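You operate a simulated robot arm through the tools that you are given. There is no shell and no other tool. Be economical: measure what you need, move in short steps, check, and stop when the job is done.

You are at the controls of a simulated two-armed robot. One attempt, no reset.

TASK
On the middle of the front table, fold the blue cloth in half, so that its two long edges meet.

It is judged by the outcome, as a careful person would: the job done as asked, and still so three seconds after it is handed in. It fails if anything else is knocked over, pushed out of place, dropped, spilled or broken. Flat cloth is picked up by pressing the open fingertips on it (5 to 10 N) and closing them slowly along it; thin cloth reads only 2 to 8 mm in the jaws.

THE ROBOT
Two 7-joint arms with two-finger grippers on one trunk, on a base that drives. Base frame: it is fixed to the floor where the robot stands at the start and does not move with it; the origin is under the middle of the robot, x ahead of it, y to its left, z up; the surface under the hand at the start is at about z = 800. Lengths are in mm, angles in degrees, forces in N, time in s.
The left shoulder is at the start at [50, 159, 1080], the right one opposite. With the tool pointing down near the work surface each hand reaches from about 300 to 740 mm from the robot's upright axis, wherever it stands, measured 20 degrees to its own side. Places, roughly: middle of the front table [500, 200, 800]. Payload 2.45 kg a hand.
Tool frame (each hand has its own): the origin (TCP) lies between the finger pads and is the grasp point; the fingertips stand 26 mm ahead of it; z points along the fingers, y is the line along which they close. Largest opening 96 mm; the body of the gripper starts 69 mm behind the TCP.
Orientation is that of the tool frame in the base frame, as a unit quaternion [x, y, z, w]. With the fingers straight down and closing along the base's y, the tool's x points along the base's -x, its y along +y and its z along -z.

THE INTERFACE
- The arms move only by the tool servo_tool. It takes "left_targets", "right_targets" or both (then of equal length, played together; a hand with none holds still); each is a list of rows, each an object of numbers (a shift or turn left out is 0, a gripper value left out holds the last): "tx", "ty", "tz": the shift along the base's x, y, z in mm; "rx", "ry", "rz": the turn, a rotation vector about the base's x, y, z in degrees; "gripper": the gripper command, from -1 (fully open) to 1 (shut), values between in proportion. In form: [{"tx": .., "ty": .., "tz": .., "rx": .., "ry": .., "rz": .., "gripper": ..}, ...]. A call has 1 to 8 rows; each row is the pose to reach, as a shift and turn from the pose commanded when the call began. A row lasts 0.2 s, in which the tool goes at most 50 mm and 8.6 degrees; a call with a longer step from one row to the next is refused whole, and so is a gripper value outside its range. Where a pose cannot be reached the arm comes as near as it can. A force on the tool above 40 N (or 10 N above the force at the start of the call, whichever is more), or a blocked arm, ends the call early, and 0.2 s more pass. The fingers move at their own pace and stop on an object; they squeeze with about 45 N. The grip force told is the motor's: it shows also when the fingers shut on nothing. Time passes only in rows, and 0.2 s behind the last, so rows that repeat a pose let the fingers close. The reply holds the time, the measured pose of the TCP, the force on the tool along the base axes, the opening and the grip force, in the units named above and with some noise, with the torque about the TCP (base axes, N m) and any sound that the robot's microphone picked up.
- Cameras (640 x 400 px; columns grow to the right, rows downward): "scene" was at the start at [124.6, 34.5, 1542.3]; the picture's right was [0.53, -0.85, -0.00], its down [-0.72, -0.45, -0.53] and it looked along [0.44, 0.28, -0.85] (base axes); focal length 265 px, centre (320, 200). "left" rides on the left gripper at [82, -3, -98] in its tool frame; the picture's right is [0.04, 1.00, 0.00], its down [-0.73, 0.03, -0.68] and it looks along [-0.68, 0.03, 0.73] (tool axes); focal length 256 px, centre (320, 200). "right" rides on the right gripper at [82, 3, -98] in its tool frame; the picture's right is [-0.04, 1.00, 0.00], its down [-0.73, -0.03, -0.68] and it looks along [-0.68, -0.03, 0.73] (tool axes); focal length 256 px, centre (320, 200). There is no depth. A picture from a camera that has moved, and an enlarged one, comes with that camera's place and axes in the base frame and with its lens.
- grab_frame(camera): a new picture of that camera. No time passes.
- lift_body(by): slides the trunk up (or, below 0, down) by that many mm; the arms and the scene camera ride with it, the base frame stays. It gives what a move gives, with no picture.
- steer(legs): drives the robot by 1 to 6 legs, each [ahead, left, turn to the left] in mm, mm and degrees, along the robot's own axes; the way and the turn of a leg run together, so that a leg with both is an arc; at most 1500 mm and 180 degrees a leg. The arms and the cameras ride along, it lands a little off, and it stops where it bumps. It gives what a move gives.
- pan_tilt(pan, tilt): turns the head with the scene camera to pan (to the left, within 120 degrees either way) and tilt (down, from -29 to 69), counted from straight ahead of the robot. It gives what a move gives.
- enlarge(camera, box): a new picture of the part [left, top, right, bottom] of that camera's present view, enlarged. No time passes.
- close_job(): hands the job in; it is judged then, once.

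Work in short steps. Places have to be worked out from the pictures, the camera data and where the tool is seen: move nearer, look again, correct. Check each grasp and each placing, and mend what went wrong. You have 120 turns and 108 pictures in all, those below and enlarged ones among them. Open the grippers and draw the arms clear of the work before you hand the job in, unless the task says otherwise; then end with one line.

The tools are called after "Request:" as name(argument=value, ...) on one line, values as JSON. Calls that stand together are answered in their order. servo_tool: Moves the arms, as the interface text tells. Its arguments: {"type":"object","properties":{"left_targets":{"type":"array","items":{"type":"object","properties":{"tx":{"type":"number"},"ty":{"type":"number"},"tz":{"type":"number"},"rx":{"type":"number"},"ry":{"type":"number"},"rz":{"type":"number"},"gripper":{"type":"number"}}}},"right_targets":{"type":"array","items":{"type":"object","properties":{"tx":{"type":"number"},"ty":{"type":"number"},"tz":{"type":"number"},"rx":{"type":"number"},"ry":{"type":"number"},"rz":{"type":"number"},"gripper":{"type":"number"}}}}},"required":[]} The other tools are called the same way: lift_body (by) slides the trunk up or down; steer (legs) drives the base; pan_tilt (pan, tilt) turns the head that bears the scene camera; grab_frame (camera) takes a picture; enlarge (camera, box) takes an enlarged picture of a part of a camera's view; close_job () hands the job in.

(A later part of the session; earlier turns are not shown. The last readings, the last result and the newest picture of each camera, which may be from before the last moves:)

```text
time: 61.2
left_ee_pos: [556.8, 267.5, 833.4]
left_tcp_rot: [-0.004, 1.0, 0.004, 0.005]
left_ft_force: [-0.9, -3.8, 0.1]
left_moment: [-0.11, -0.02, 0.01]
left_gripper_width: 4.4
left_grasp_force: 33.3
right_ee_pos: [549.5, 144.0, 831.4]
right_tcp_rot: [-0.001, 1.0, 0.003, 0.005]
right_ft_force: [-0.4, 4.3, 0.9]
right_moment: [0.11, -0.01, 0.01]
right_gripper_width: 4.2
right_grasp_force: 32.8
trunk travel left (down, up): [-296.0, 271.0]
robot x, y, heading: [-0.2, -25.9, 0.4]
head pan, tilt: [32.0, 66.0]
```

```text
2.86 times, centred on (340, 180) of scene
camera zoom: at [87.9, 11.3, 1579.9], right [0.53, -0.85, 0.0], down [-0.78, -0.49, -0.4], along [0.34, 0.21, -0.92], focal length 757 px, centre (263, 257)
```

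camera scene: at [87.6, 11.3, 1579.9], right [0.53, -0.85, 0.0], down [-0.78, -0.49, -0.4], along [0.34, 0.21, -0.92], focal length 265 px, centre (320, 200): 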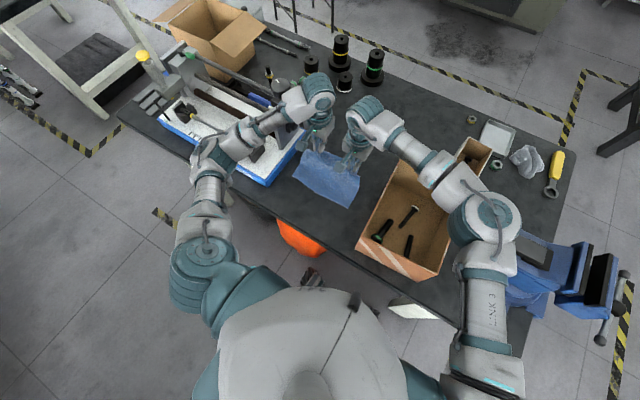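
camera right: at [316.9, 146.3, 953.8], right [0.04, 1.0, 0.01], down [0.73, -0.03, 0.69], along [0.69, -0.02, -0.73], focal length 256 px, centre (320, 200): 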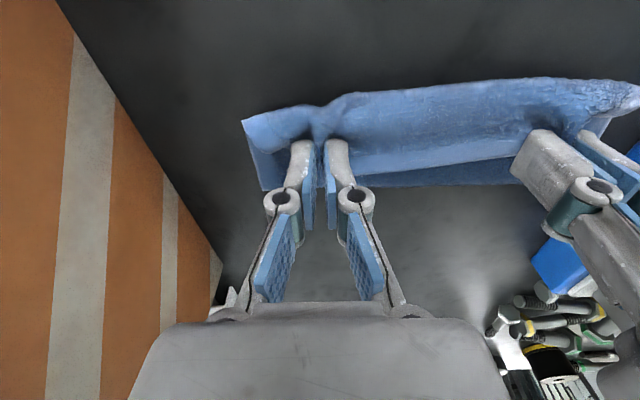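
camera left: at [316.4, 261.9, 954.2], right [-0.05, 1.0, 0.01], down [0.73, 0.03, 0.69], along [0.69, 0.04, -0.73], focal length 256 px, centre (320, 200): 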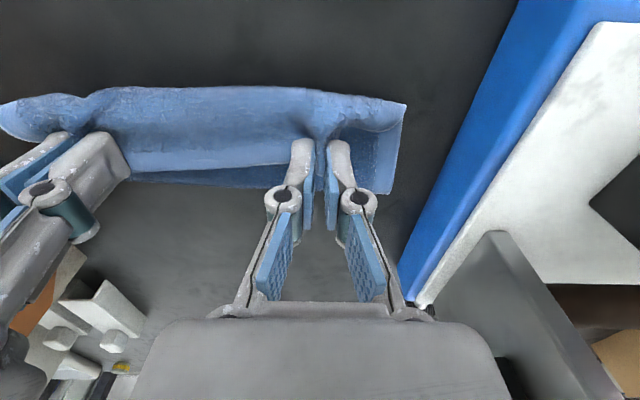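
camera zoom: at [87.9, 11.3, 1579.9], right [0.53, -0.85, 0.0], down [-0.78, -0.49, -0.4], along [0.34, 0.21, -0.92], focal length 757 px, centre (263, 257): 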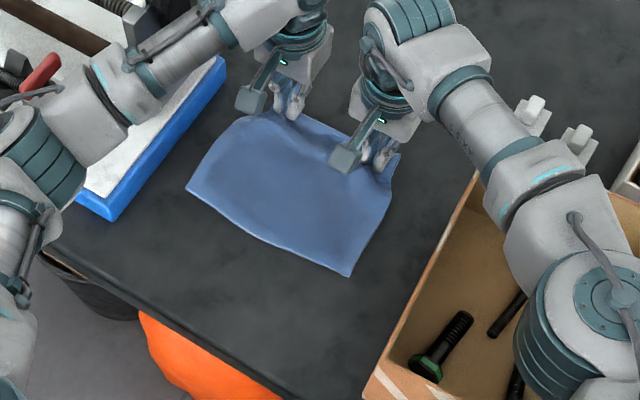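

The cloth is back in place. I'm opening both hands slowly and lifting, then looking at the far edge.

Request:
servo_tool(left_targets=[{"gripper": 0.85}, {"gripper": 0.6}, {"gripper": 0.4}, {"tz": 6, "gripper": 0.4}, {"tz": 16}, {"tz": 16}], right_targets=[{"gripper": 0.85}, {"gripper": 0.6}, {"gripper": 0.4}, {"tz": 6, "gripper": 0.4}, {"tz": 16}, {"tz": 16}])

Request:
grab_frame(camera="left")

Request:
grab_frame(camera="right")

```text
time: 62.6
left_ee_pos: [557.5, 267.8, 849.6]
left_tcp_rot: [-0.003, 1.0, 0.005, 0.006]
left_ft_force: [0.2, -0.2, -0.1]
left_moment: [-0.02, 0.02, 0.0]
left_gripper_width: 28.9
left_grasp_force: 0.1
right_ee_pos: [549.2, 144.0, 848.2]
right_tcp_rot: [-0.001, 1.0, 0.003, 0.004]
right_ft_force: [0.1, 0.8, 0.1]
right_moment: [0.0, 0.0, -0.03]
right_gripper_width: 29.0
right_grasp_force: 0.0
trunk travel left (down, up): [-296.0, 271.0]
robot x, y, heading: [0.1, -27.4, 0.0]
head pan, tilt: [32.0, 66.0]
```

```text
47 pictures are left
camera left: at [475.1, 261.7, 946.7], right [-0.05, 1.0, 0.01], down [0.73, 0.03, 0.69], along [0.69, 0.04, -0.73], focal length 256 px, centre (320, 200)
```

left: 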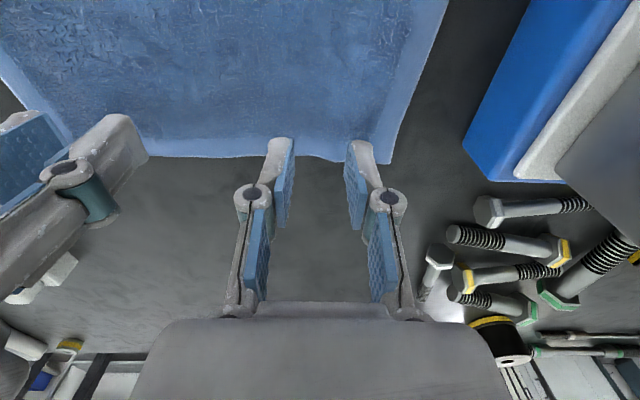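

```text
46 pictures are left
camera right: at [466.0, 146.9, 945.6], right [0.04, 1.0, 0.01], down [0.73, -0.03, 0.69], along [0.68, -0.02, -0.73], focal length 256 px, centre (320, 200)
```

right: 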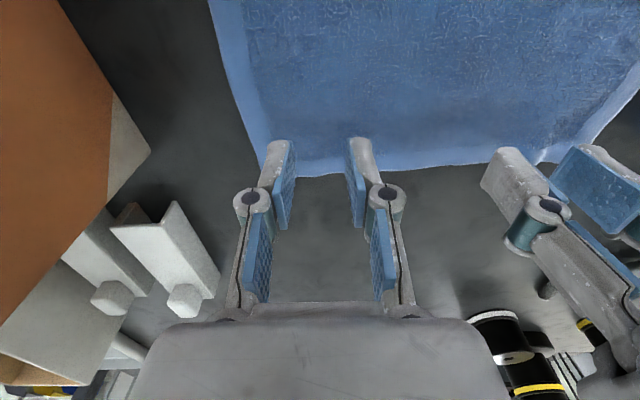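

The cloth relaxed flat, with the far edge at x≈577. I'm moving both hands over its middle and pressing, then dragging the cloth −x by 45 mm to bring it well inside reach.

Request:
servo_tool(left_targets=[{"tx": -14, "ty": -4}, {"tx": -28, "ty": -9}, {"tx": -43, "ty": -14}, {"tx": -57, "ty": -18, "tz": -4}, {"tx": -57, "ty": -18, "tz": -12}, {"tx": -57, "ty": -18, "tz": -18}, {"tx": -57, "ty": -18, "tz": -21}, {"tx": -57, "ty": -18, "tz": -21}], right_targets=[{"tx": -14, "ty": 4}, {"tx": -28, "ty": 8}, {"tx": -40, "ty": 10}, {"tx": -49, "ty": 10, "tz": -4}, {"tx": -49, "ty": 10, "tz": -12}, {"tx": -49, "ty": 10, "tz": -17}, {"tx": -49, "ty": 10, "tz": -20}, {"tx": -49, "ty": 10, "tz": -20}])

```text
time: 64.4
left_ee_pos: [499.6, 247.4, 830.1]
left_tcp_rot: [-0.004, 1.0, 0.004, 0.006]
left_ft_force: [-0.3, 0.2, 6.3]
left_moment: [0.0, 0.01, -0.01]
left_gripper_width: 28.8
left_grasp_force: 0.2
right_ee_pos: [499.6, 153.9, 828.4]
right_tcp_rot: [0.0, 1.0, 0.003, 0.007]
right_ft_force: [1.8, 0.3, 8.1]
right_moment: [0.0, -0.04, 0.04]
right_gripper_width: 29.1
right_grasp_force: 0.3
trunk travel left (down, up): [-296.0, 271.0]
robot x, y, heading: [-1.8, -27.6, 0.2]
head pan, tilt: [32.0, 66.0]
```

Contact is 6–8 N on each hand. I'm dragging slowly.

Request:
servo_tool(left_targets=[{"tx": -6, "tz": -1}, {"tx": -13, "tz": -1}, {"tx": -20, "tz": -1}, {"tx": -27, "tz": -1}, {"tx": -34, "tz": -1}, {"tx": -41, "tz": -1}, {"tx": -46, "tz": -1}, {"tx": -46, "tz": 0}], right_targets=[{"tx": -6, "tz": -1}, {"tx": -13, "tz": -1}, {"tx": -20, "tz": -1}, {"tx": -27, "tz": -1}, {"tx": -34, "tz": -1}, {"tx": -41, "tz": -1}, {"tx": -46, "tz": -1}, {"tx": -46, "tz": 0}])

Request:
servo_tool(left_targets=[{"tz": 6}, {"tz": 16, "tx": 8}, {"tz": 20, "tx": 22, "ty": 6}, {"tz": 20, "tx": 38, "ty": 12}, {"tz": 20, "tx": 54, "ty": 18}, {"tz": 20, "tx": 68, "ty": 24}, {"tz": 20, "tx": 75, "ty": 28}, {"tz": 20, "tx": 75, "ty": 28}], right_targets=[{"tz": 6}, {"tz": 16, "tx": 8}, {"tz": 20, "tx": 22, "ty": -4}, {"tz": 20, "tx": 38, "ty": -8}, {"tz": 20, "tx": 54, "ty": -12}, {"tz": 20, "tx": 68, "ty": -16}, {"tz": 20, "tx": 75, "ty": -20}, {"tz": 20, "tx": 75, "ty": -20}])

Request:
grab_frame(camera="left")

Request:
grab_frame(camera="right")

Request:
enlarge(camera="scene", box=[240, 110, 440, 250])

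```text
time: 66.2
left_ee_pos: [451.9, 248.0, 828.6]
left_tcp_rot: [-0.004, 1.0, 0.005, 0.006]
left_ft_force: [1.5, -4.2, 19.3]
left_moment: [-0.41, 0.02, 0.08]
left_gripper_width: 28.6
left_grasp_force: 6.3
right_ee_pos: [451.1, 153.1, 829.3]
right_tcp_rot: [-0.001, 1.0, 0.004, 0.005]
right_ft_force: [2.3, 2.9, 12.0]
right_moment: [0.23, -0.04, -0.09]
right_gripper_width: 29.3
right_grasp_force: 5.5
trunk travel left (down, up): [-296.0, 271.0]
robot x, y, heading: [2.7, -27.6, 0.1]
head pan, tilt: [32.0, 66.0]
```

```text
time: 68.0
left_ee_pos: [530.8, 276.5, 849.5]
left_tcp_rot: [-0.004, 1.0, 0.004, 0.005]
left_ft_force: [-0.8, 0.7, -1.3]
left_moment: [0.01, -0.04, -0.02]
left_gripper_width: 28.7
left_grasp_force: 0.1
right_ee_pos: [529.9, 133.6, 847.7]
right_tcp_rot: [0.0, 1.0, 0.004, 0.005]
right_ft_force: [1.3, -0.9, 0.6]
right_moment: [-0.02, -0.03, 0.02]
right_gripper_width: 29.0
right_grasp_force: 0.1
trunk travel left (down, up): [-296.0, 271.0]
robot x, y, heading: [-2.8, -28.8, -0.1]
head pan, tilt: [32.0, 66.0]
```

```text
45 pictures are left
camera left: at [446.8, 271.5, 945.8], right [-0.05, 1.0, 0.01], down [0.73, 0.03, 0.69], along [0.69, 0.04, -0.73], focal length 256 px, centre (320, 200)
```

left: 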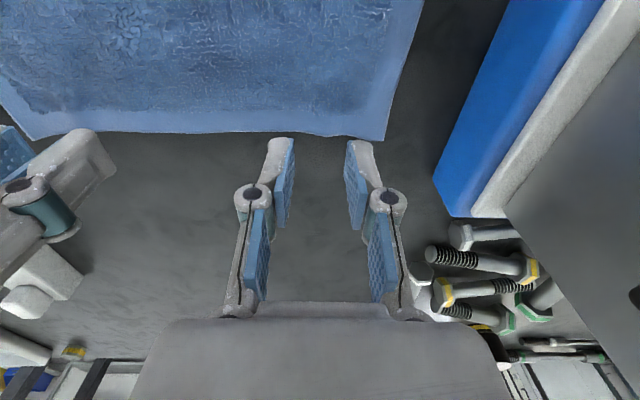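

```text
44 pictures are left
camera right: at [445.6, 136.3, 946.3], right [0.04, 1.0, 0.01], down [0.73, -0.03, 0.69], along [0.69, -0.02, -0.73], focal length 256 px, centre (320, 200)
```

right: 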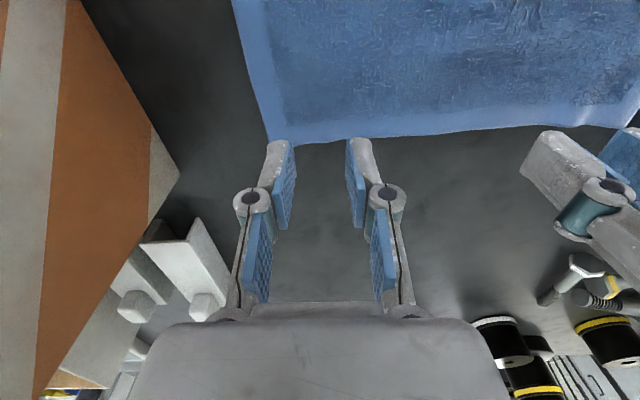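

```text
2.86 times, centred on (340, 180) of scene
camera zoom: at [87.7, 11.0, 1579.9], right [0.53, -0.85, 0.0], down [-0.78, -0.49, -0.4], along [0.34, 0.21, -0.92], focal length 757 px, centre (263, 257)
```

zoom: 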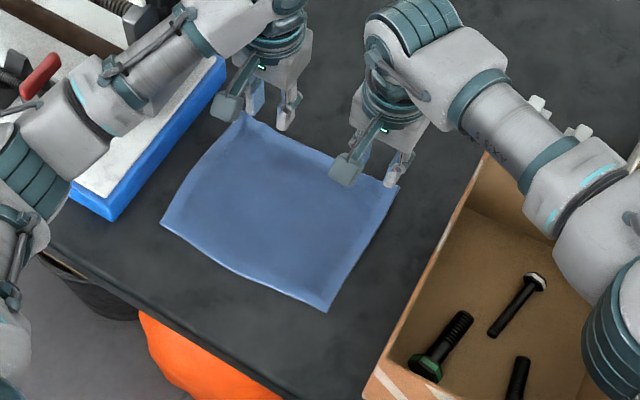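

The cloth is flat and square: far edge at x≈528–535, near edge at x≈351–360, y 97–315. I'm lowering both grippers so that only about 10 mm of finger overlaps the edge near each corner.

Request:
servo_tool(left_targets=[{"ty": 4}, {"ty": 8}, {"ty": 11, "tz": -6}, {"ty": 11, "tz": -12}, {"ty": 11, "tz": -17}, {"ty": 11, "tz": -21}, {"ty": 11, "tz": -23}, {"ty": 11, "tz": -23}], right_targets=[{"tx": 3, "ty": -2}, {"tx": 5, "ty": -4}, {"tx": 6, "ty": -5, "tz": -6}, {"tx": 6, "ty": -5, "tz": -12}, {"tx": 6, "ty": -5, "tz": -16}, {"tx": 6, "ty": -5, "tz": -19}, {"tx": 6, "ty": -5, "tz": -22}, {"tx": 6, "ty": -5, "tz": -22}])

Request:
grab_frame(camera="left")

Request:
grab_frame(camera="right")

```text
time: 69.8
left_ee_pos: [528.8, 286.8, 827.6]
left_tcp_rot: [-0.004, 1.0, 0.004, 0.008]
left_ft_force: [1.7, 0.1, 19.6]
left_moment: [0.03, 0.17, 0.02]
left_gripper_width: 29.2
left_grasp_force: 5.4
right_ee_pos: [533.6, 127.1, 829.0]
right_tcp_rot: [0.001, 1.0, 0.003, 0.006]
right_ft_force: [1.2, -0.2, 12.1]
right_moment: [0.05, 0.09, 0.02]
right_gripper_width: 29.4
right_grasp_force: 0.2
trunk travel left (down, up): [-296.0, 271.0]
robot x, y, heading: [-1.0, -21.9, 0.0]
head pan, tilt: [32.0, 66.0]
```

```text
42 pictures are left
camera left: at [445.6, 281.1, 924.8], right [-0.05, 1.0, 0.01], down [0.72, 0.03, 0.69], along [0.69, 0.04, -0.72], focal length 256 px, centre (320, 200)
```

left: 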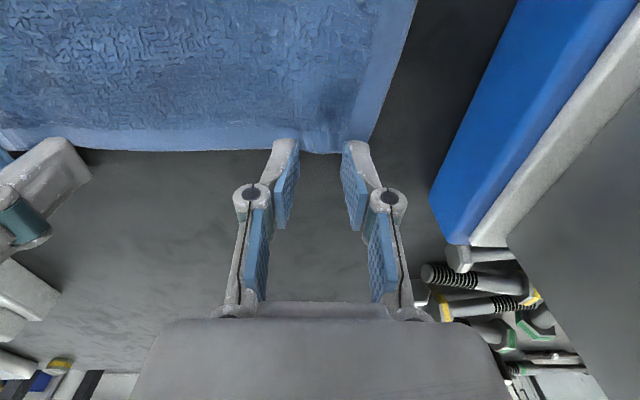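

```text
41 pictures are left
camera right: at [449.9, 130.3, 925.8], right [0.04, 1.0, 0.01], down [0.73, -0.03, 0.69], along [0.69, -0.02, -0.73], focal length 256 px, centre (320, 200)
```

right: 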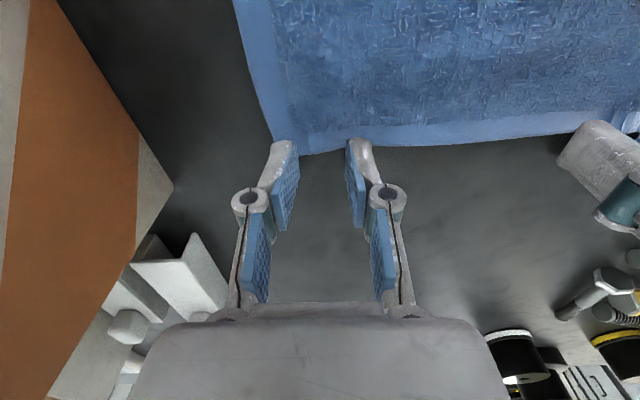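

Both hands are pressing right on the edge. I'm closing slowly under load.

Request:
servo_tool(left_targets=[{"gripper": 0.48}, {"gripper": 0.54}, {"gripper": 0.6}, {"gripper": 0.66}, {"gripper": 0.72}, {"gripper": 0.8}, {"gripper": 0.9}, {"gripper": 1}], right_targets=[{"tz": -1, "gripper": 0.48}, {"tz": -1, "gripper": 0.54}, {"tz": -1, "gripper": 0.6}, {"tz": -1, "gripper": 0.66}, {"tz": -1, "gripper": 0.72}, {"tz": -1, "gripper": 0.8}, {"tz": -1, "gripper": 0.9}, {"tz": -1, "gripper": 1}])

Request:
servo_tool(left_targets=[{"tz": 0}, {"tz": 0}])

Request:
grab_frame(camera="left")

Request:
grab_frame(camera="right")

```text
time: 71.6
left_ee_pos: [527.9, 287.4, 828.0]
left_tcp_rot: [-0.005, 1.0, 0.005, 0.007]
left_ft_force: [-0.5, -13.3, 23.9]
left_moment: [-0.27, 0.2, 0.19]
left_gripper_width: 2.6
left_grasp_force: 32.0
right_ee_pos: [532.0, 129.0, 827.1]
right_tcp_rot: [-0.001, 1.0, 0.004, 0.007]
right_ft_force: [-0.8, 14.5, 24.5]
right_moment: [0.26, 0.25, -0.12]
right_gripper_width: 3.0
right_grasp_force: 32.8
trunk travel left (down, up): [-296.0, 271.0]
robot x, y, heading: [-2.8, -27.5, 0.1]
head pan, tilt: [32.0, 66.0]
```

```text
time: 72.2
left_ee_pos: [527.6, 285.3, 827.6]
left_tcp_rot: [-0.004, 1.0, 0.005, 0.007]
left_ft_force: [0.0, -13.6, 24.4]
left_moment: [-0.28, 0.22, 0.15]
left_gripper_width: 2.7
left_grasp_force: 32.0
right_ee_pos: [532.2, 127.9, 827.9]
right_tcp_rot: [-0.001, 1.0, 0.005, 0.006]
right_ft_force: [-0.4, 17.0, 27.0]
right_moment: [0.31, 0.22, -0.17]
right_gripper_width: 3.4
right_grasp_force: 32.5
trunk travel left (down, up): [-296.0, 271.0]
robot x, y, heading: [-1.6, -29.3, 0.1]
head pan, tilt: [32.0, 66.0]
```

```text
40 pictures are left
camera left: at [444.0, 281.1, 924.6], right [-0.05, 1.0, 0.01], down [0.72, 0.03, 0.69], along [0.69, 0.04, -0.72], focal length 256 px, centre (320, 200)
```

left: 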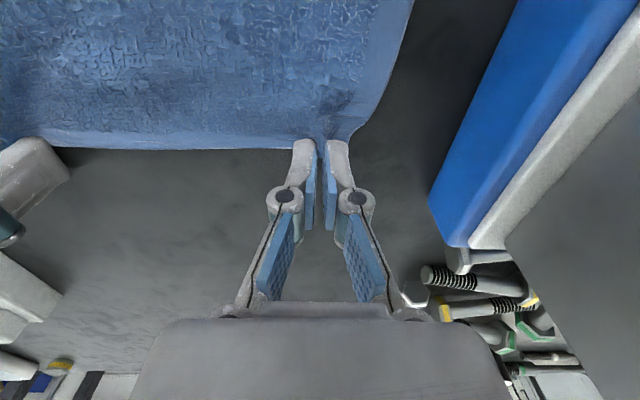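

```text
39 pictures are left
camera right: at [448.1, 130.8, 925.1], right [0.04, 1.0, 0.01], down [0.72, -0.03, 0.69], along [0.69, -0.02, -0.73], focal length 256 px, centre (320, 200)
```

right: 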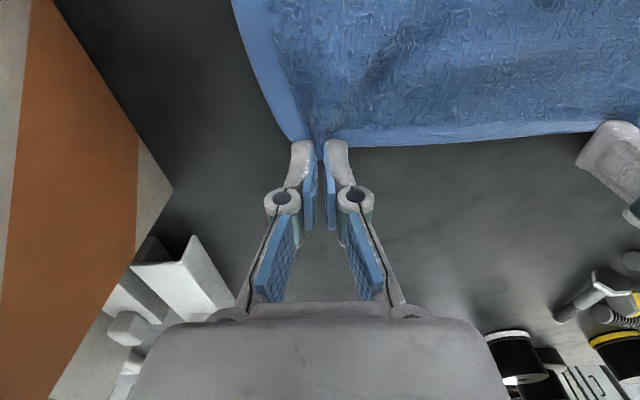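

Both edges are held right at the rim, with about 15 N of tension between the hands. I'm relaxing that by moving them inward a few millimetres while lifting and pitching gradually.

Request:
servo_tool(left_targets=[{"tz": 8, "ty": -3}, {"tz": 20, "ty": -5, "tx": -3, "ry": -1}, {"tz": 34, "ty": -6, "tx": -9, "ry": -3}, {"tz": 48, "ty": -6, "tx": -18, "ry": -5}, {"tz": 60, "ty": -6, "tx": -30, "ry": -7}, {"tz": 70, "ty": -6, "tx": -45, "ry": -9}, {"tz": 77, "ty": -6, "tx": -62, "ry": -11}, {"tz": 80, "ty": -6, "tx": -78, "ry": -13}], right_targets=[{"tz": 8, "ty": 3}, {"tz": 20, "ty": 5, "tx": -3, "ry": -1}, {"tz": 34, "ty": 6, "tx": -9, "ry": -3}, {"tz": 48, "ty": 6, "tx": -18, "ry": -5}, {"tz": 60, "ty": 6, "tx": -30, "ry": -7}, {"tz": 70, "ty": 6, "tx": -45, "ry": -9}, {"tz": 77, "ty": 6, "tx": -62, "ry": -11}, {"tz": 80, "ty": 6, "tx": -78, "ry": -13}])

Request:
grab_frame(camera="left")

Request:
grab_frame(camera="right")

```text
time: 74.0
left_ee_pos: [450.3, 282.2, 905.8]
left_tcp_rot: [-0.005, 0.993, 0.004, 0.12]
left_ft_force: [-1.1, 0.3, 0.2]
left_moment: [0.0, -0.02, 0.0]
left_gripper_width: 2.5
left_grasp_force: 32.0
right_ee_pos: [455.9, 134.3, 907.4]
right_tcp_rot: [-0.001, 0.993, 0.004, 0.118]
right_ft_force: [-0.4, 0.5, -0.2]
right_moment: [-0.05, -0.03, -0.01]
right_gripper_width: 3.1
right_grasp_force: 32.1
trunk travel left (down, up): [-296.0, 271.0]
robot x, y, heading: [2.5, -26.7, 0.3]
head pan, tilt: [32.0, 66.0]
```

```text
38 pictures are left
camera left: at [347.8, 276.3, 981.8], right [-0.05, 1.0, 0.0], down [0.55, 0.03, 0.83], along [0.83, 0.04, -0.55], focal length 256 px, centre (320, 200)
```

left: 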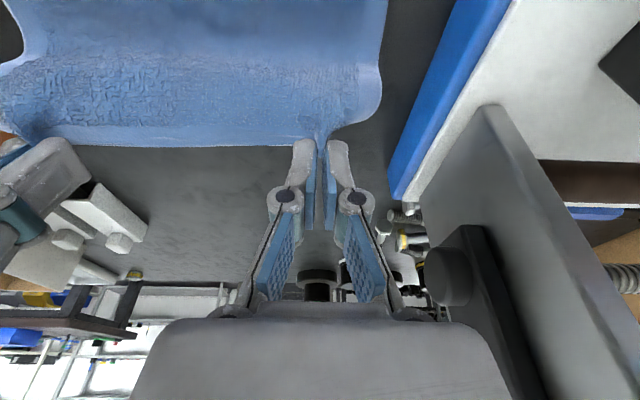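

```text
37 pictures are left
camera right: at [352.6, 136.7, 982.6], right [0.04, 1.0, 0.01], down [0.55, -0.03, 0.83], along [0.83, -0.02, -0.55], focal length 256 px, centre (320, 200)
```

right: 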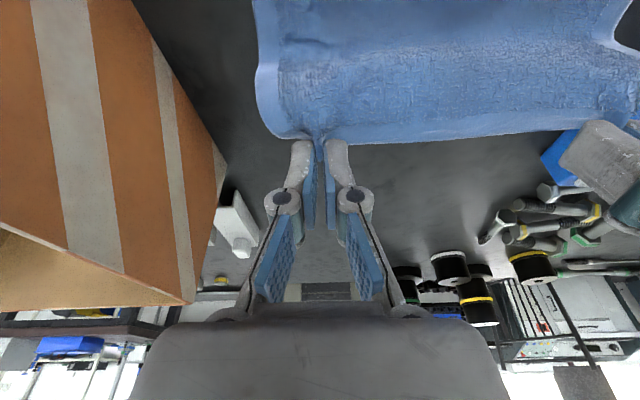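

That's working well. I'm completing the arc toward the near edge with a little more pitch, stopping a couple of centimetres above the table.

Request:
servo_tool(left_targets=[{"tx": -14, "ry": -1.5}, {"tx": -28, "tz": -3, "ry": -3}, {"tx": -43, "tz": -8, "ry": -5}, {"tx": -58, "tz": -15, "ry": -7}, {"tx": -73, "tz": -24, "ry": -9}, {"tx": -88, "tz": -34, "ry": -11}, {"tx": -100, "tz": -44, "ry": -12}, {"tx": -107, "tz": -52, "ry": -12}], right_targets=[{"tx": -14, "ry": -1.5}, {"tx": -28, "tz": -3, "ry": -3}, {"tx": -43, "tz": -8, "ry": -5}, {"tx": -58, "tz": -15, "ry": -7}, {"tx": -73, "tz": -24, "ry": -9}, {"tx": -88, "tz": -34, "ry": -11}, {"tx": -99, "tz": -44, "ry": -12}, {"tx": -106, "tz": -52, "ry": -12}])

Request:
enlarge(camera="left", box=[80, 40, 440, 240])

Request:
enlarge(camera="right", box=[220, 40, 580, 240])

Request:
grab_frame(camera="scene")

```text
time: 75.8
left_ee_pos: [359.5, 287.3, 847.6]
left_tcp_rot: [-0.006, 0.975, 0.003, 0.222]
left_ft_force: [0.7, -3.5, 0.2]
left_moment: [-0.08, 0.01, 0.03]
left_gripper_width: 2.6
left_grasp_force: 31.6
left hand out of reach, approached as far as the arm can: row 6, 7, 8
right_ee_pos: [349.8, 134.9, 852.4]
right_tcp_rot: [-0.002, 0.975, 0.003, 0.221]
right_ft_force: [-0.3, 4.7, -0.1]
right_moment: [0.05, 0.03, 0.01]
right_gripper_width: 3.5
right_grasp_force: 31.7
trunk travel left (down, up): [-296.0, 271.0]
robot x, y, heading: [0.3, -27.1, 0.0]
head pan, tilt: [32.0, 66.0]
```

```text
1.78 times, centred on (260, 140) of left
camera zoom: at [243.1, 281.3, 900.5], right [-0.05, 1.0, -0.01], down [0.37, 0.03, 0.93], along [0.93, 0.04, -0.37], focal length 455 px, centre (427, 307)
```

zoom: 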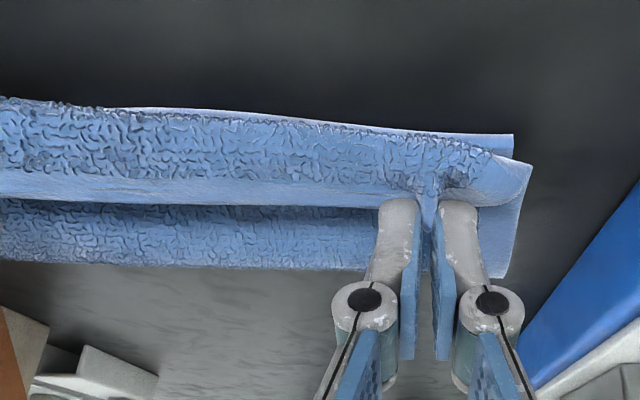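

```text
1.78 times, centred on (400, 140) of right
camera zoom: at [233.1, 137.2, 907.3], right [0.03, 1.0, 0.02], down [0.37, -0.03, 0.93], along [0.93, -0.02, -0.37], focal length 455 px, centre (178, 307)
```

zoom: 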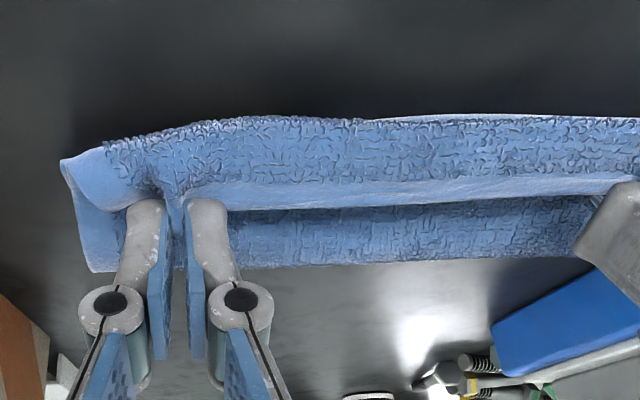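

```text
34 pictures are left
camera scene: at [84.7, 12.0, 1580.1], right [0.53, -0.85, 0.0], down [-0.77, -0.49, -0.4], along [0.34, 0.21, -0.92], focal length 265 px, centre (320, 200)
```

scene: 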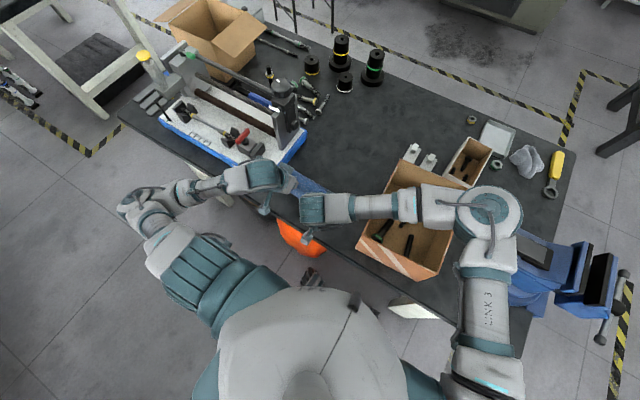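

The gripped strip still curls about 12 mm at the rim, but the fold line is right, at x≈443. Allowing for that strip, the left tip position is about correct and the right should move +15 mm. I'm lowering, then releasing.

Request:
servo_tool(left_targets=[{"tz": -3}, {"tz": -6}, {"tz": -9}, {"tz": -12}, {"tz": -12}, {"tz": -12}], right_targets=[{"tx": 4, "tz": -4}, {"tx": 8, "tz": -8}, {"tx": 12, "tz": -12}, {"tx": 15, "tz": -16}, {"tx": 15, "tz": -16}, {"tx": 15, "tz": -16}])

Request:
enlarge(camera="left", box=[80, 40, 440, 240])

Request:
enlarge(camera="right", box=[220, 40, 580, 240])

```text
time: 77.2
left_ee_pos: [359.3, 286.6, 836.1]
left_tcp_rot: [-0.006, 0.975, 0.004, 0.223]
left_ft_force: [0.5, -3.9, 6.1]
left_moment: [-0.13, 0.01, 0.0]
left_gripper_width: 2.7
left_grasp_force: 31.7
right_ee_pos: [365.2, 134.0, 836.4]
right_tcp_rot: [-0.002, 0.975, 0.004, 0.221]
right_ft_force: [-0.2, 4.5, 2.2]
right_moment: [0.09, 0.04, 0.02]
right_gripper_width: 3.1
right_grasp_force: 32.7
trunk travel left (down, up): [-296.0, 271.0]
robot x, y, heading: [-2.2, -27.2, 0.2]
head pan, tilt: [32.0, 66.0]
```

```text
1.78 times, centred on (260, 140) of left
camera zoom: at [243.5, 281.2, 888.9], right [-0.05, 1.0, -0.01], down [0.37, 0.03, 0.93], along [0.93, 0.04, -0.37], focal length 455 px, centre (427, 307)
```

zoom: 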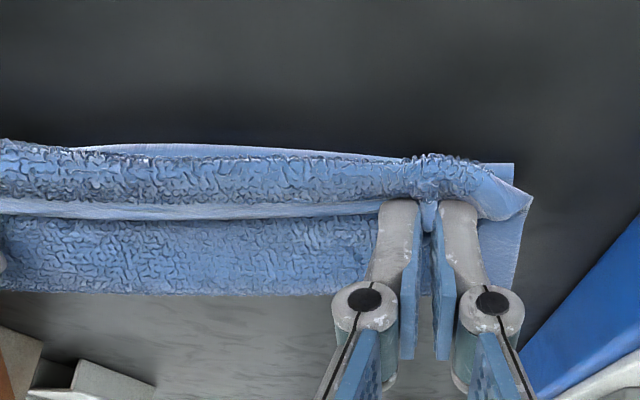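

```text
1.78 times, centred on (400, 140) of right
camera zoom: at [248.3, 137.1, 891.0], right [0.03, 1.0, 0.02], down [0.37, -0.03, 0.93], along [0.93, -0.02, -0.37], focal length 455 px, centre (178, 307)
```

zoom: 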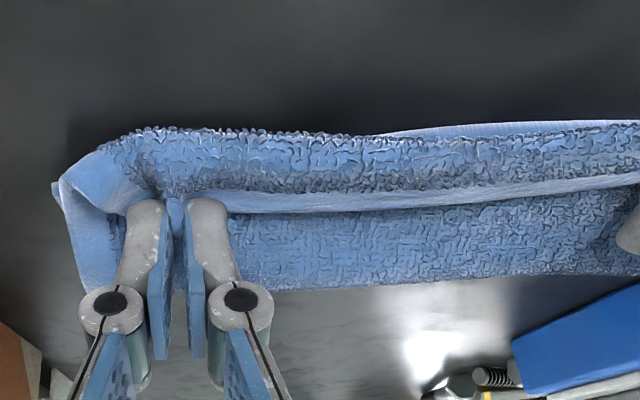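

The fold is formed, with only the rim rolled back. I'm opening both grippers and lifting away to see how it relaxes.

Request:
servo_tool(left_targets=[{"gripper": 0.85}, {"gripper": 0.7}, {"gripper": 0.6}, {"tz": 8, "gripper": 0.6}, {"tz": 20, "tx": 4}, {"tz": 35, "tx": 8}, {"tz": 50, "tx": 10}, {"tz": 60, "tx": 10}], right_targets=[{"gripper": 0.85}, {"gripper": 0.7}, {"gripper": 0.6}, {"tz": 8, "gripper": 0.6}, {"tz": 20, "tx": 4}, {"tz": 35, "tx": 8}, {"tz": 50, "tx": 10}, {"tz": 60, "tx": 10}])

Request:
enlarge(camera="left", box=[40, 20, 480, 260])

Request:
enlarge(camera="right", box=[180, 20, 620, 260])

```text
time: 79.0
left_ee_pos: [373.3, 287.9, 893.3]
left_tcp_rot: [-0.005, 0.975, 0.003, 0.221]
left_ft_force: [-0.1, -0.2, 0.4]
left_moment: [0.01, -0.02, -0.05]
left_gripper_width: 19.2
left_grasp_force: 0.0
left hand out of reach, approached as far as the arm can: row 8
right_ee_pos: [375.5, 134.8, 896.5]
right_tcp_rot: [-0.002, 0.975, 0.003, 0.221]
right_ft_force: [-0.2, -0.4, -0.2]
right_moment: [0.01, 0.0, -0.01]
right_gripper_width: 19.1
right_grasp_force: 0.1
trunk travel left (down, up): [-296.0, 271.0]
robot x, y, heading: [-0.9, -24.3, 0.4]
head pan, tilt: [32.0, 66.0]
```

```text
1.45 times, centred on (260, 140) of left
camera zoom: at [256.6, 282.3, 948.2], right [-0.05, 1.0, -0.01], down [0.37, 0.03, 0.93], along [0.93, 0.04, -0.37], focal length 372 px, centre (407, 287)
```

zoom: 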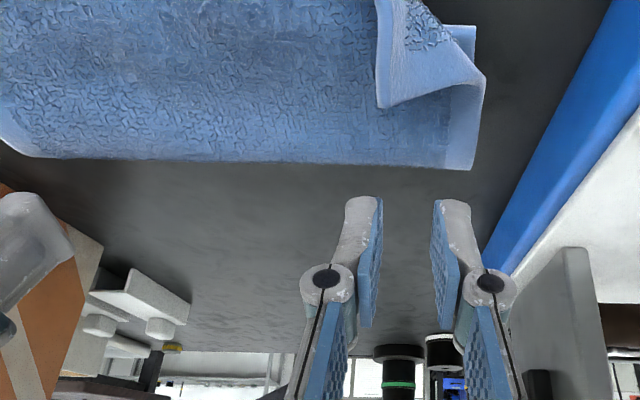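

```text
1.45 times, centred on (400, 140) of right
camera zoom: at [258.3, 136.9, 950.8], right [0.03, 1.0, 0.02], down [0.37, -0.03, 0.93], along [0.93, -0.02, -0.37], focal length 372 px, centre (204, 287)
```

zoom: 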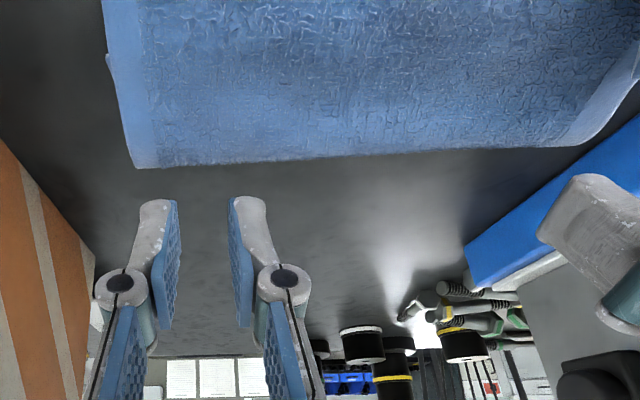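

The rim unrolled by itself, leaving only the left near corner folded over. I'm raising and un-pitching both hands to see the whole cloth.

Request:
servo_tool(left_targets=[{"tz": 12, "tx": 6, "ry": 4}, {"tz": 26, "tx": 14, "ry": 8}, {"tz": 40, "tx": 24, "ry": 12}, {"tz": 52, "tx": 36, "ry": 16}, {"tz": 60, "tx": 50, "ry": 20}, {"tz": 60, "tx": 64, "ry": 24}, {"tz": 60, "tx": 78, "ry": 25.5}, {"tz": 60, "tx": 90, "ry": 25.5}], right_targets=[{"tz": 12, "tx": 6, "ry": 4}, {"tz": 26, "tx": 14, "ry": 8}, {"tz": 40, "tx": 24, "ry": 12}, {"tz": 52, "tx": 36, "ry": 16}, {"tz": 60, "tx": 50, "ry": 20}, {"tz": 60, "tx": 64, "ry": 24}, {"tz": 60, "tx": 78, "ry": 25.5}, {"tz": 60, "tx": 90, "ry": 25.5}])

Request:
enlarge(camera="scene", box=[240, 130, 420, 260])

Request:
grab_frame(camera="left")

```text
time: 80.8
left_ee_pos: [464.1, 287.7, 955.0]
left_tcp_rot: [-0.005, 1.0, 0.004, 0.0]
left_ft_force: [0.2, 0.3, 0.6]
left_moment: [-0.02, 0.0, 0.02]
left_gripper_width: 19.2
left_grasp_force: 0.1
right_ee_pos: [466.0, 135.3, 956.9]
right_tcp_rot: [-0.001, 1.0, 0.003, 0.0]
right_ft_force: [0.1, 0.3, 0.4]
right_moment: [0.01, 0.0, 0.03]
right_gripper_width: 19.5
right_grasp_force: 0.1
trunk travel left (down, up): [-296.0, 271.0]
robot x, y, heading: [-4.1, -29.2, -0.0]
head pan, tilt: [32.0, 66.0]
```

```text
3.08 times, centred on (330, 195) of scene
camera zoom: at [87.9, 11.3, 1579.9], right [0.53, -0.85, 0.0], down [-0.78, -0.49, -0.4], along [0.34, 0.21, -0.92], focal length 815 px, centre (289, 215)
```

zoom: 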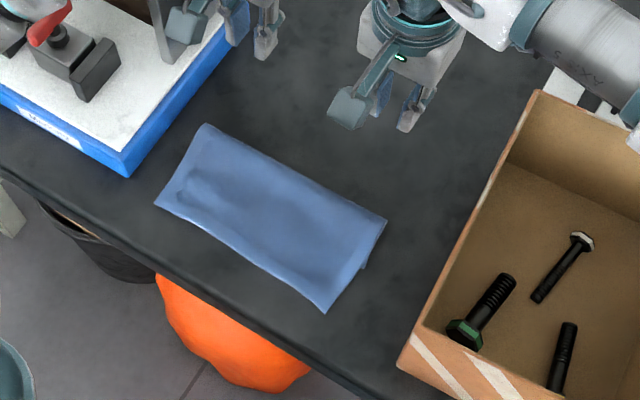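

```text
28 pictures are left
camera left: at [381.8, 282.9, 1052.1], right [-0.05, 1.0, 0.01], down [0.73, 0.03, 0.68], along [0.68, 0.04, -0.73], focal length 256 px, centre (320, 200)
```

left: 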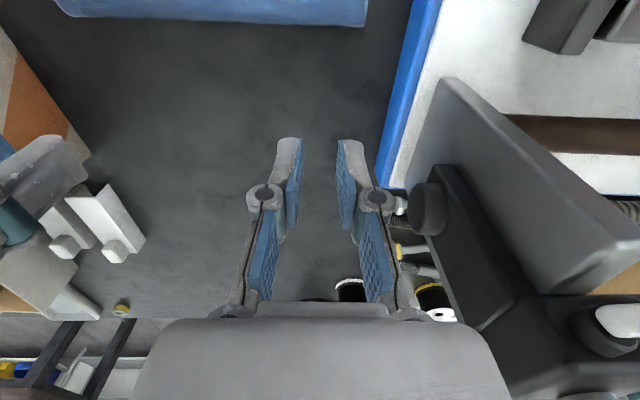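

It looks nearly perfect, and the flipped corner seems to have relaxed. I'm zooming in to check the edges.

Request:
enlarge(camera="scene", box=[280, 155, 360, 230])

```text
5.33 times, centred on (320, 192) of scene
camera zoom: at [87.9, 11.3, 1579.9], right [0.53, -0.85, 0.0], down [-0.78, -0.49, -0.4], along [0.34, 0.21, -0.92], focal length 1413 px, centre (320, 240)
```

zoom: 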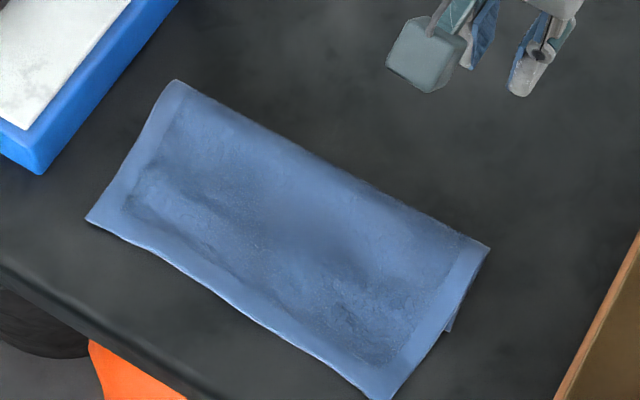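

The edges don't meet yet. The top layer's edge is at x≈310 and the bottom layer's at x≈352–360, so it overhangs by about 40 mm. I'll regrip the overhanging edge, where there's only one layer, and set it back. First I'm moving both hands over it.

Request:
servo_tool(left_targets=[{"tx": -18}, {"tx": -38, "tz": -5}, {"tx": -60, "tz": -15}, {"tx": -82, "tz": -28}, {"tx": -104, "tz": -42}, {"tx": -126, "tz": -58}, {"tx": -144, "tz": -72}, {"tx": -152, "tz": -80}], right_targets=[{"tx": -18}, {"tx": -38, "tz": -5}, {"tx": -60, "tz": -15}, {"tx": -82, "tz": -28}, {"tx": -104, "tz": -42}, {"tx": -126, "tz": -58}, {"tx": -144, "tz": -72}, {"tx": -154, "tz": -82}])

Request:
grab_frame(camera="left")

Request:
grab_frame(camera="right")

```text
time: 82.6
left_ee_pos: [311.4, 288.4, 875.2]
left_tcp_rot: [-0.005, 1.0, 0.005, 0.001]
left_ft_force: [-0.5, 0.8, 0.3]
left_moment: [0.04, -0.01, 0.01]
left_gripper_width: 19.1
left_grasp_force: 0.0
right_ee_pos: [311.9, 133.6, 875.8]
right_tcp_rot: [-0.001, 1.0, 0.003, 0.001]
right_ft_force: [0.3, 0.2, 1.0]
right_moment: [-0.01, 0.04, 0.03]
right_gripper_width: 19.4
right_grasp_force: 0.1
trunk travel left (down, up): [-296.0, 271.0]
robot x, y, heading: [-2.1, -22.6, -0.2]
head pan, tilt: [32.0, 66.0]
```

```text
26 pictures are left
camera left: at [228.9, 282.6, 972.5], right [-0.05, 1.0, 0.01], down [0.73, 0.03, 0.68], along [0.68, 0.04, -0.73], focal length 256 px, centre (320, 200)
```

left: 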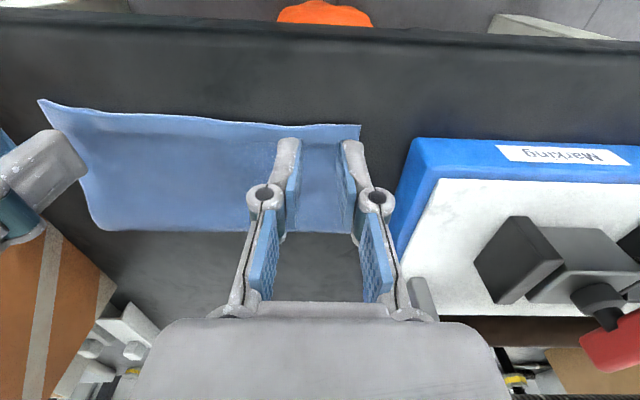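

```text
25 pictures are left
camera right: at [228.8, 136.5, 973.8], right [0.04, 1.0, 0.01], down [0.73, -0.03, 0.68], along [0.68, -0.02, -0.73], focal length 256 px, centre (320, 200)
```

right: 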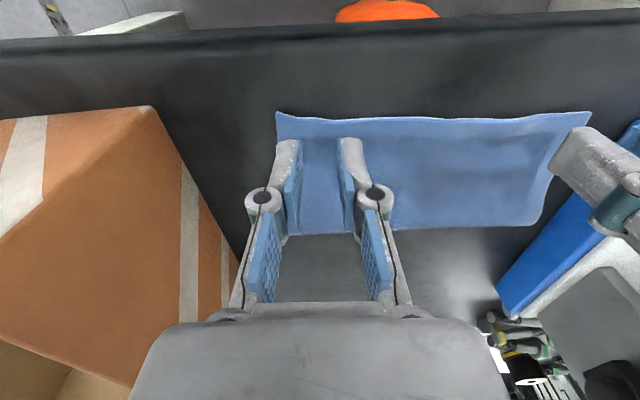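

The top layer's edge is at x≈310–314 and the fold at x≈436, so it needs to move +60 mm. I'm lowering both grippers onto that edge.

Request:
servo_tool(left_targets=[{"tx": 1, "tz": -8, "gripper": 0.4}, {"tx": 2, "tz": -18}, {"tx": 2, "tz": -28}, {"tx": 2, "tz": -36}, {"tx": 2, "tz": -42}, {"tx": 2, "tz": -46}, {"tx": 2, "tz": -49}, {"tx": 2, "tz": -49}], right_targets=[{"tz": -8, "gripper": 0.4}, {"tz": -18}, {"tz": -28}, {"tz": -36}, {"tz": -42}, {"tz": -46}, {"tz": -49}, {"tz": -49}])

```text
time: 84.4
left_ee_pos: [311.7, 286.4, 828.2]
left_tcp_rot: [-0.005, 1.0, 0.005, 0.003]
left_ft_force: [1.2, -0.8, 22.7]
left_moment: [0.09, -0.19, -0.03]
left_gripper_width: 30.3
left_grasp_force: 7.1
right_ee_pos: [310.3, 135.0, 827.5]
right_tcp_rot: [0.001, 1.0, 0.005, 0.001]
right_ft_force: [1.8, 0.7, 18.5]
right_moment: [0.06, -0.16, -0.05]
right_gripper_width: 29.0
right_grasp_force: 5.7
trunk travel left (down, up): [-296.0, 271.0]
robot x, y, heading: [-1.0, -23.6, 0.2]
head pan, tilt: [32.0, 66.0]
```

Both hands press at about 20 N. I'm closing slowly.

Request:
servo_tool(left_targets=[{"tz": 1, "gripper": 0.48}, {"tz": 1, "gripper": 0.54}, {"tz": 1, "gripper": 0.6}, {"tz": 1, "gripper": 0.66}, {"tz": 1, "gripper": 0.72}, {"tz": 1, "gripper": 0.8}, {"tz": 1, "gripper": 0.9}, {"tz": 1, "gripper": 1}], right_targets=[{"gripper": 0.48}, {"gripper": 0.54}, {"gripper": 0.6}, {"gripper": 0.66}, {"gripper": 0.72}, {"gripper": 0.8}, {"gripper": 0.9}, {"gripper": 1}])

Request:
servo_tool(left_targets=[{"tz": 0}, {"tz": 3, "ty": -4}, {"tz": 10, "ty": -6}, {"tz": 20, "ty": -6, "tx": 4}, {"tz": 30, "ty": -6, "tx": 10}, {"tz": 38, "ty": -6, "tx": 18}, {"tz": 38, "ty": -6, "tx": 18}], right_targets=[{"tz": 0}, {"tz": 3, "ty": 4}, {"tz": 10, "ty": 6}, {"tz": 20, "ty": 6, "tx": 4}, {"tz": 30, "ty": 6, "tx": 10}, {"tz": 38, "ty": 6, "tx": 18}, {"tz": 38, "ty": 6, "tx": 18}])

Request:
enlarge(camera="left", box=[40, 40, 480, 280])

Request:
enlarge(camera="right", box=[180, 40, 620, 280])

```text
time: 86.2
left_ee_pos: [311.0, 286.5, 828.8]
left_tcp_rot: [-0.004, 1.0, 0.005, 0.002]
left_ft_force: [-0.1, -7.9, 22.2]
left_moment: [-0.22, -0.15, -0.07]
left_gripper_width: 3.0
left_grasp_force: 32.0
right_ee_pos: [310.1, 133.4, 828.0]
right_tcp_rot: [-0.001, 1.0, 0.005, 0.002]
right_ft_force: [-2.1, 7.5, 24.3]
right_moment: [0.13, -0.16, 0.04]
right_gripper_width: 3.7
right_grasp_force: 32.3
trunk travel left (down, up): [-296.0, 271.0]
robot x, y, heading: [0.9, -29.1, 0.2]
head pan, tilt: [32.0, 66.0]
```

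```text
time: 87.8
left_ee_pos: [330.8, 281.9, 864.0]
left_tcp_rot: [-0.004, 1.0, 0.004, 0.0]
left_ft_force: [0.1, -0.4, -0.1]
left_moment: [0.02, 0.0, -0.02]
left_gripper_width: 3.3
left_grasp_force: 32.1
right_ee_pos: [329.2, 141.1, 864.5]
right_tcp_rot: [-0.001, 1.0, 0.003, -0.001]
right_ft_force: [-0.2, 1.7, 0.6]
right_moment: [-0.05, 0.0, 0.0]
right_gripper_width: 3.6
right_grasp_force: 32.2
trunk travel left (down, up): [-296.0, 271.0]
robot x, y, heading: [1.6, -29.0, 0.1]
head pan, tilt: [32.0, 66.0]
```

```text
1.45 times, centred on (260, 160) of left
camera zoom: at [248.7, 276.9, 963.0], right [-0.05, 1.0, 0.01], down [0.73, 0.03, 0.68], along [0.68, 0.04, -0.73], focal length 372 px, centre (407, 258)
```

zoom: 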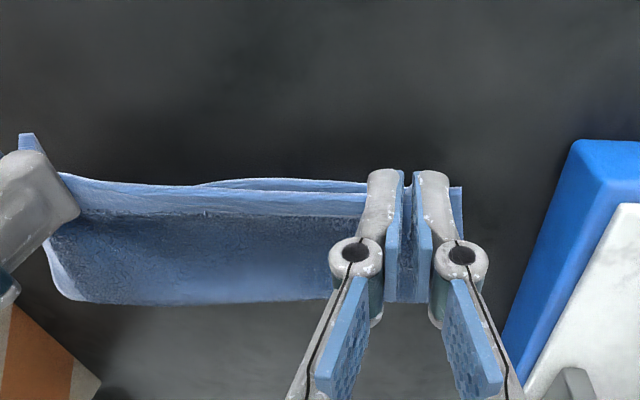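

```text
1.45 times, centred on (400, 160) of right
camera zoom: at [246.3, 143.4, 963.1], right [0.04, 1.0, 0.01], down [0.73, -0.03, 0.68], along [0.68, -0.02, -0.73], focal length 372 px, centre (204, 258)
```

zoom: 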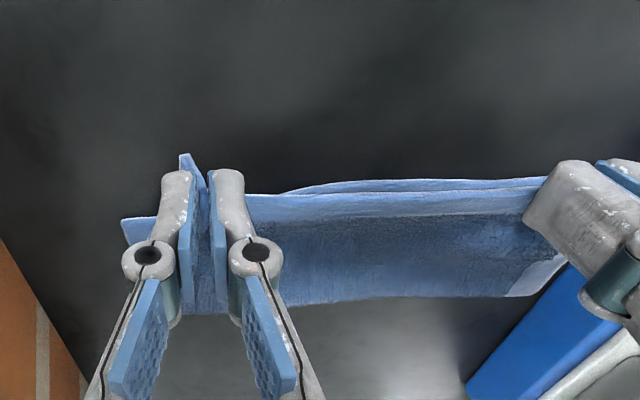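

The bottom layer's near edge is still at x≈351 on the left and ≈360 on the right, with the fold at about 422. I'll peel the top layer back to upright over x≈440 so the fold line sits in the middle, then re-lay it.

Request:
servo_tool(left_targets=[{"tx": 12, "tz": 10}, {"tx": 26, "tz": 20}, {"tx": 41, "tz": 30}, {"tx": 57, "tz": 38}, {"tx": 73, "tz": 44}, {"tx": 89, "tz": 48}, {"tx": 104, "tz": 48}, {"tx": 112, "tz": 48}], right_targets=[{"tx": 13, "tz": 10}, {"tx": 28, "tz": 20}, {"tx": 44, "tz": 30}, {"tx": 60, "tz": 38}, {"tx": 77, "tz": 44}, {"tx": 94, "tz": 48}, {"tx": 110, "tz": 48}, {"tx": 119, "tz": 48}])

Request:
enlarge(camera="scene", box=[240, 110, 420, 250])

Request:
grab_frame(camera="left")

```text
time: 89.6
left_ee_pos: [443.7, 283.3, 912.7]
left_tcp_rot: [-0.005, 1.0, 0.004, 0.001]
left_ft_force: [0.4, 0.0, -0.4]
left_moment: [-0.01, 0.0, 0.03]
left_gripper_width: 3.3
left_grasp_force: 31.9
right_ee_pos: [448.6, 140.5, 913.1]
right_tcp_rot: [-0.001, 1.0, 0.002, 0.0]
right_ft_force: [0.0, -0.2, 0.3]
right_moment: [-0.04, 0.0, -0.02]
right_gripper_width: 3.5
right_grasp_force: 32.4
trunk travel left (down, up): [-296.0, 271.0]
robot x, y, heading: [-4.1, -30.1, 0.2]
head pan, tilt: [32.0, 66.0]
```

```text
2.86 times, centred on (330, 180) of scene
camera zoom: at [87.3, 11.3, 1579.9], right [0.53, -0.85, 0.0], down [-0.78, -0.49, -0.4], along [0.34, 0.21, -0.92], focal length 757 px, centre (291, 257)
```

zoom: 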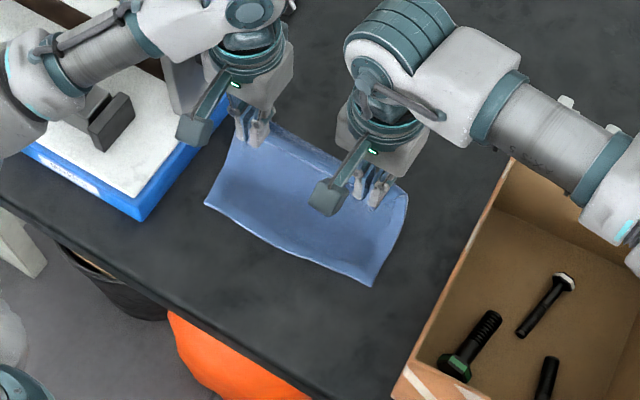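

```text
21 pictures are left
camera left: at [361.5, 276.6, 1010.4], right [-0.05, 1.0, 0.01], down [0.73, 0.03, 0.68], along [0.68, 0.04, -0.73], focal length 256 px, centre (320, 200)
```

left: 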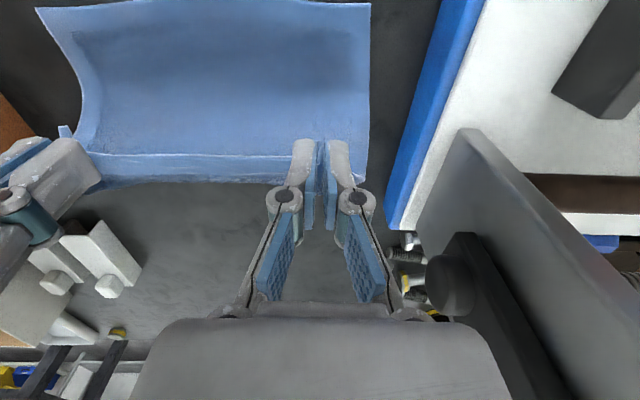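

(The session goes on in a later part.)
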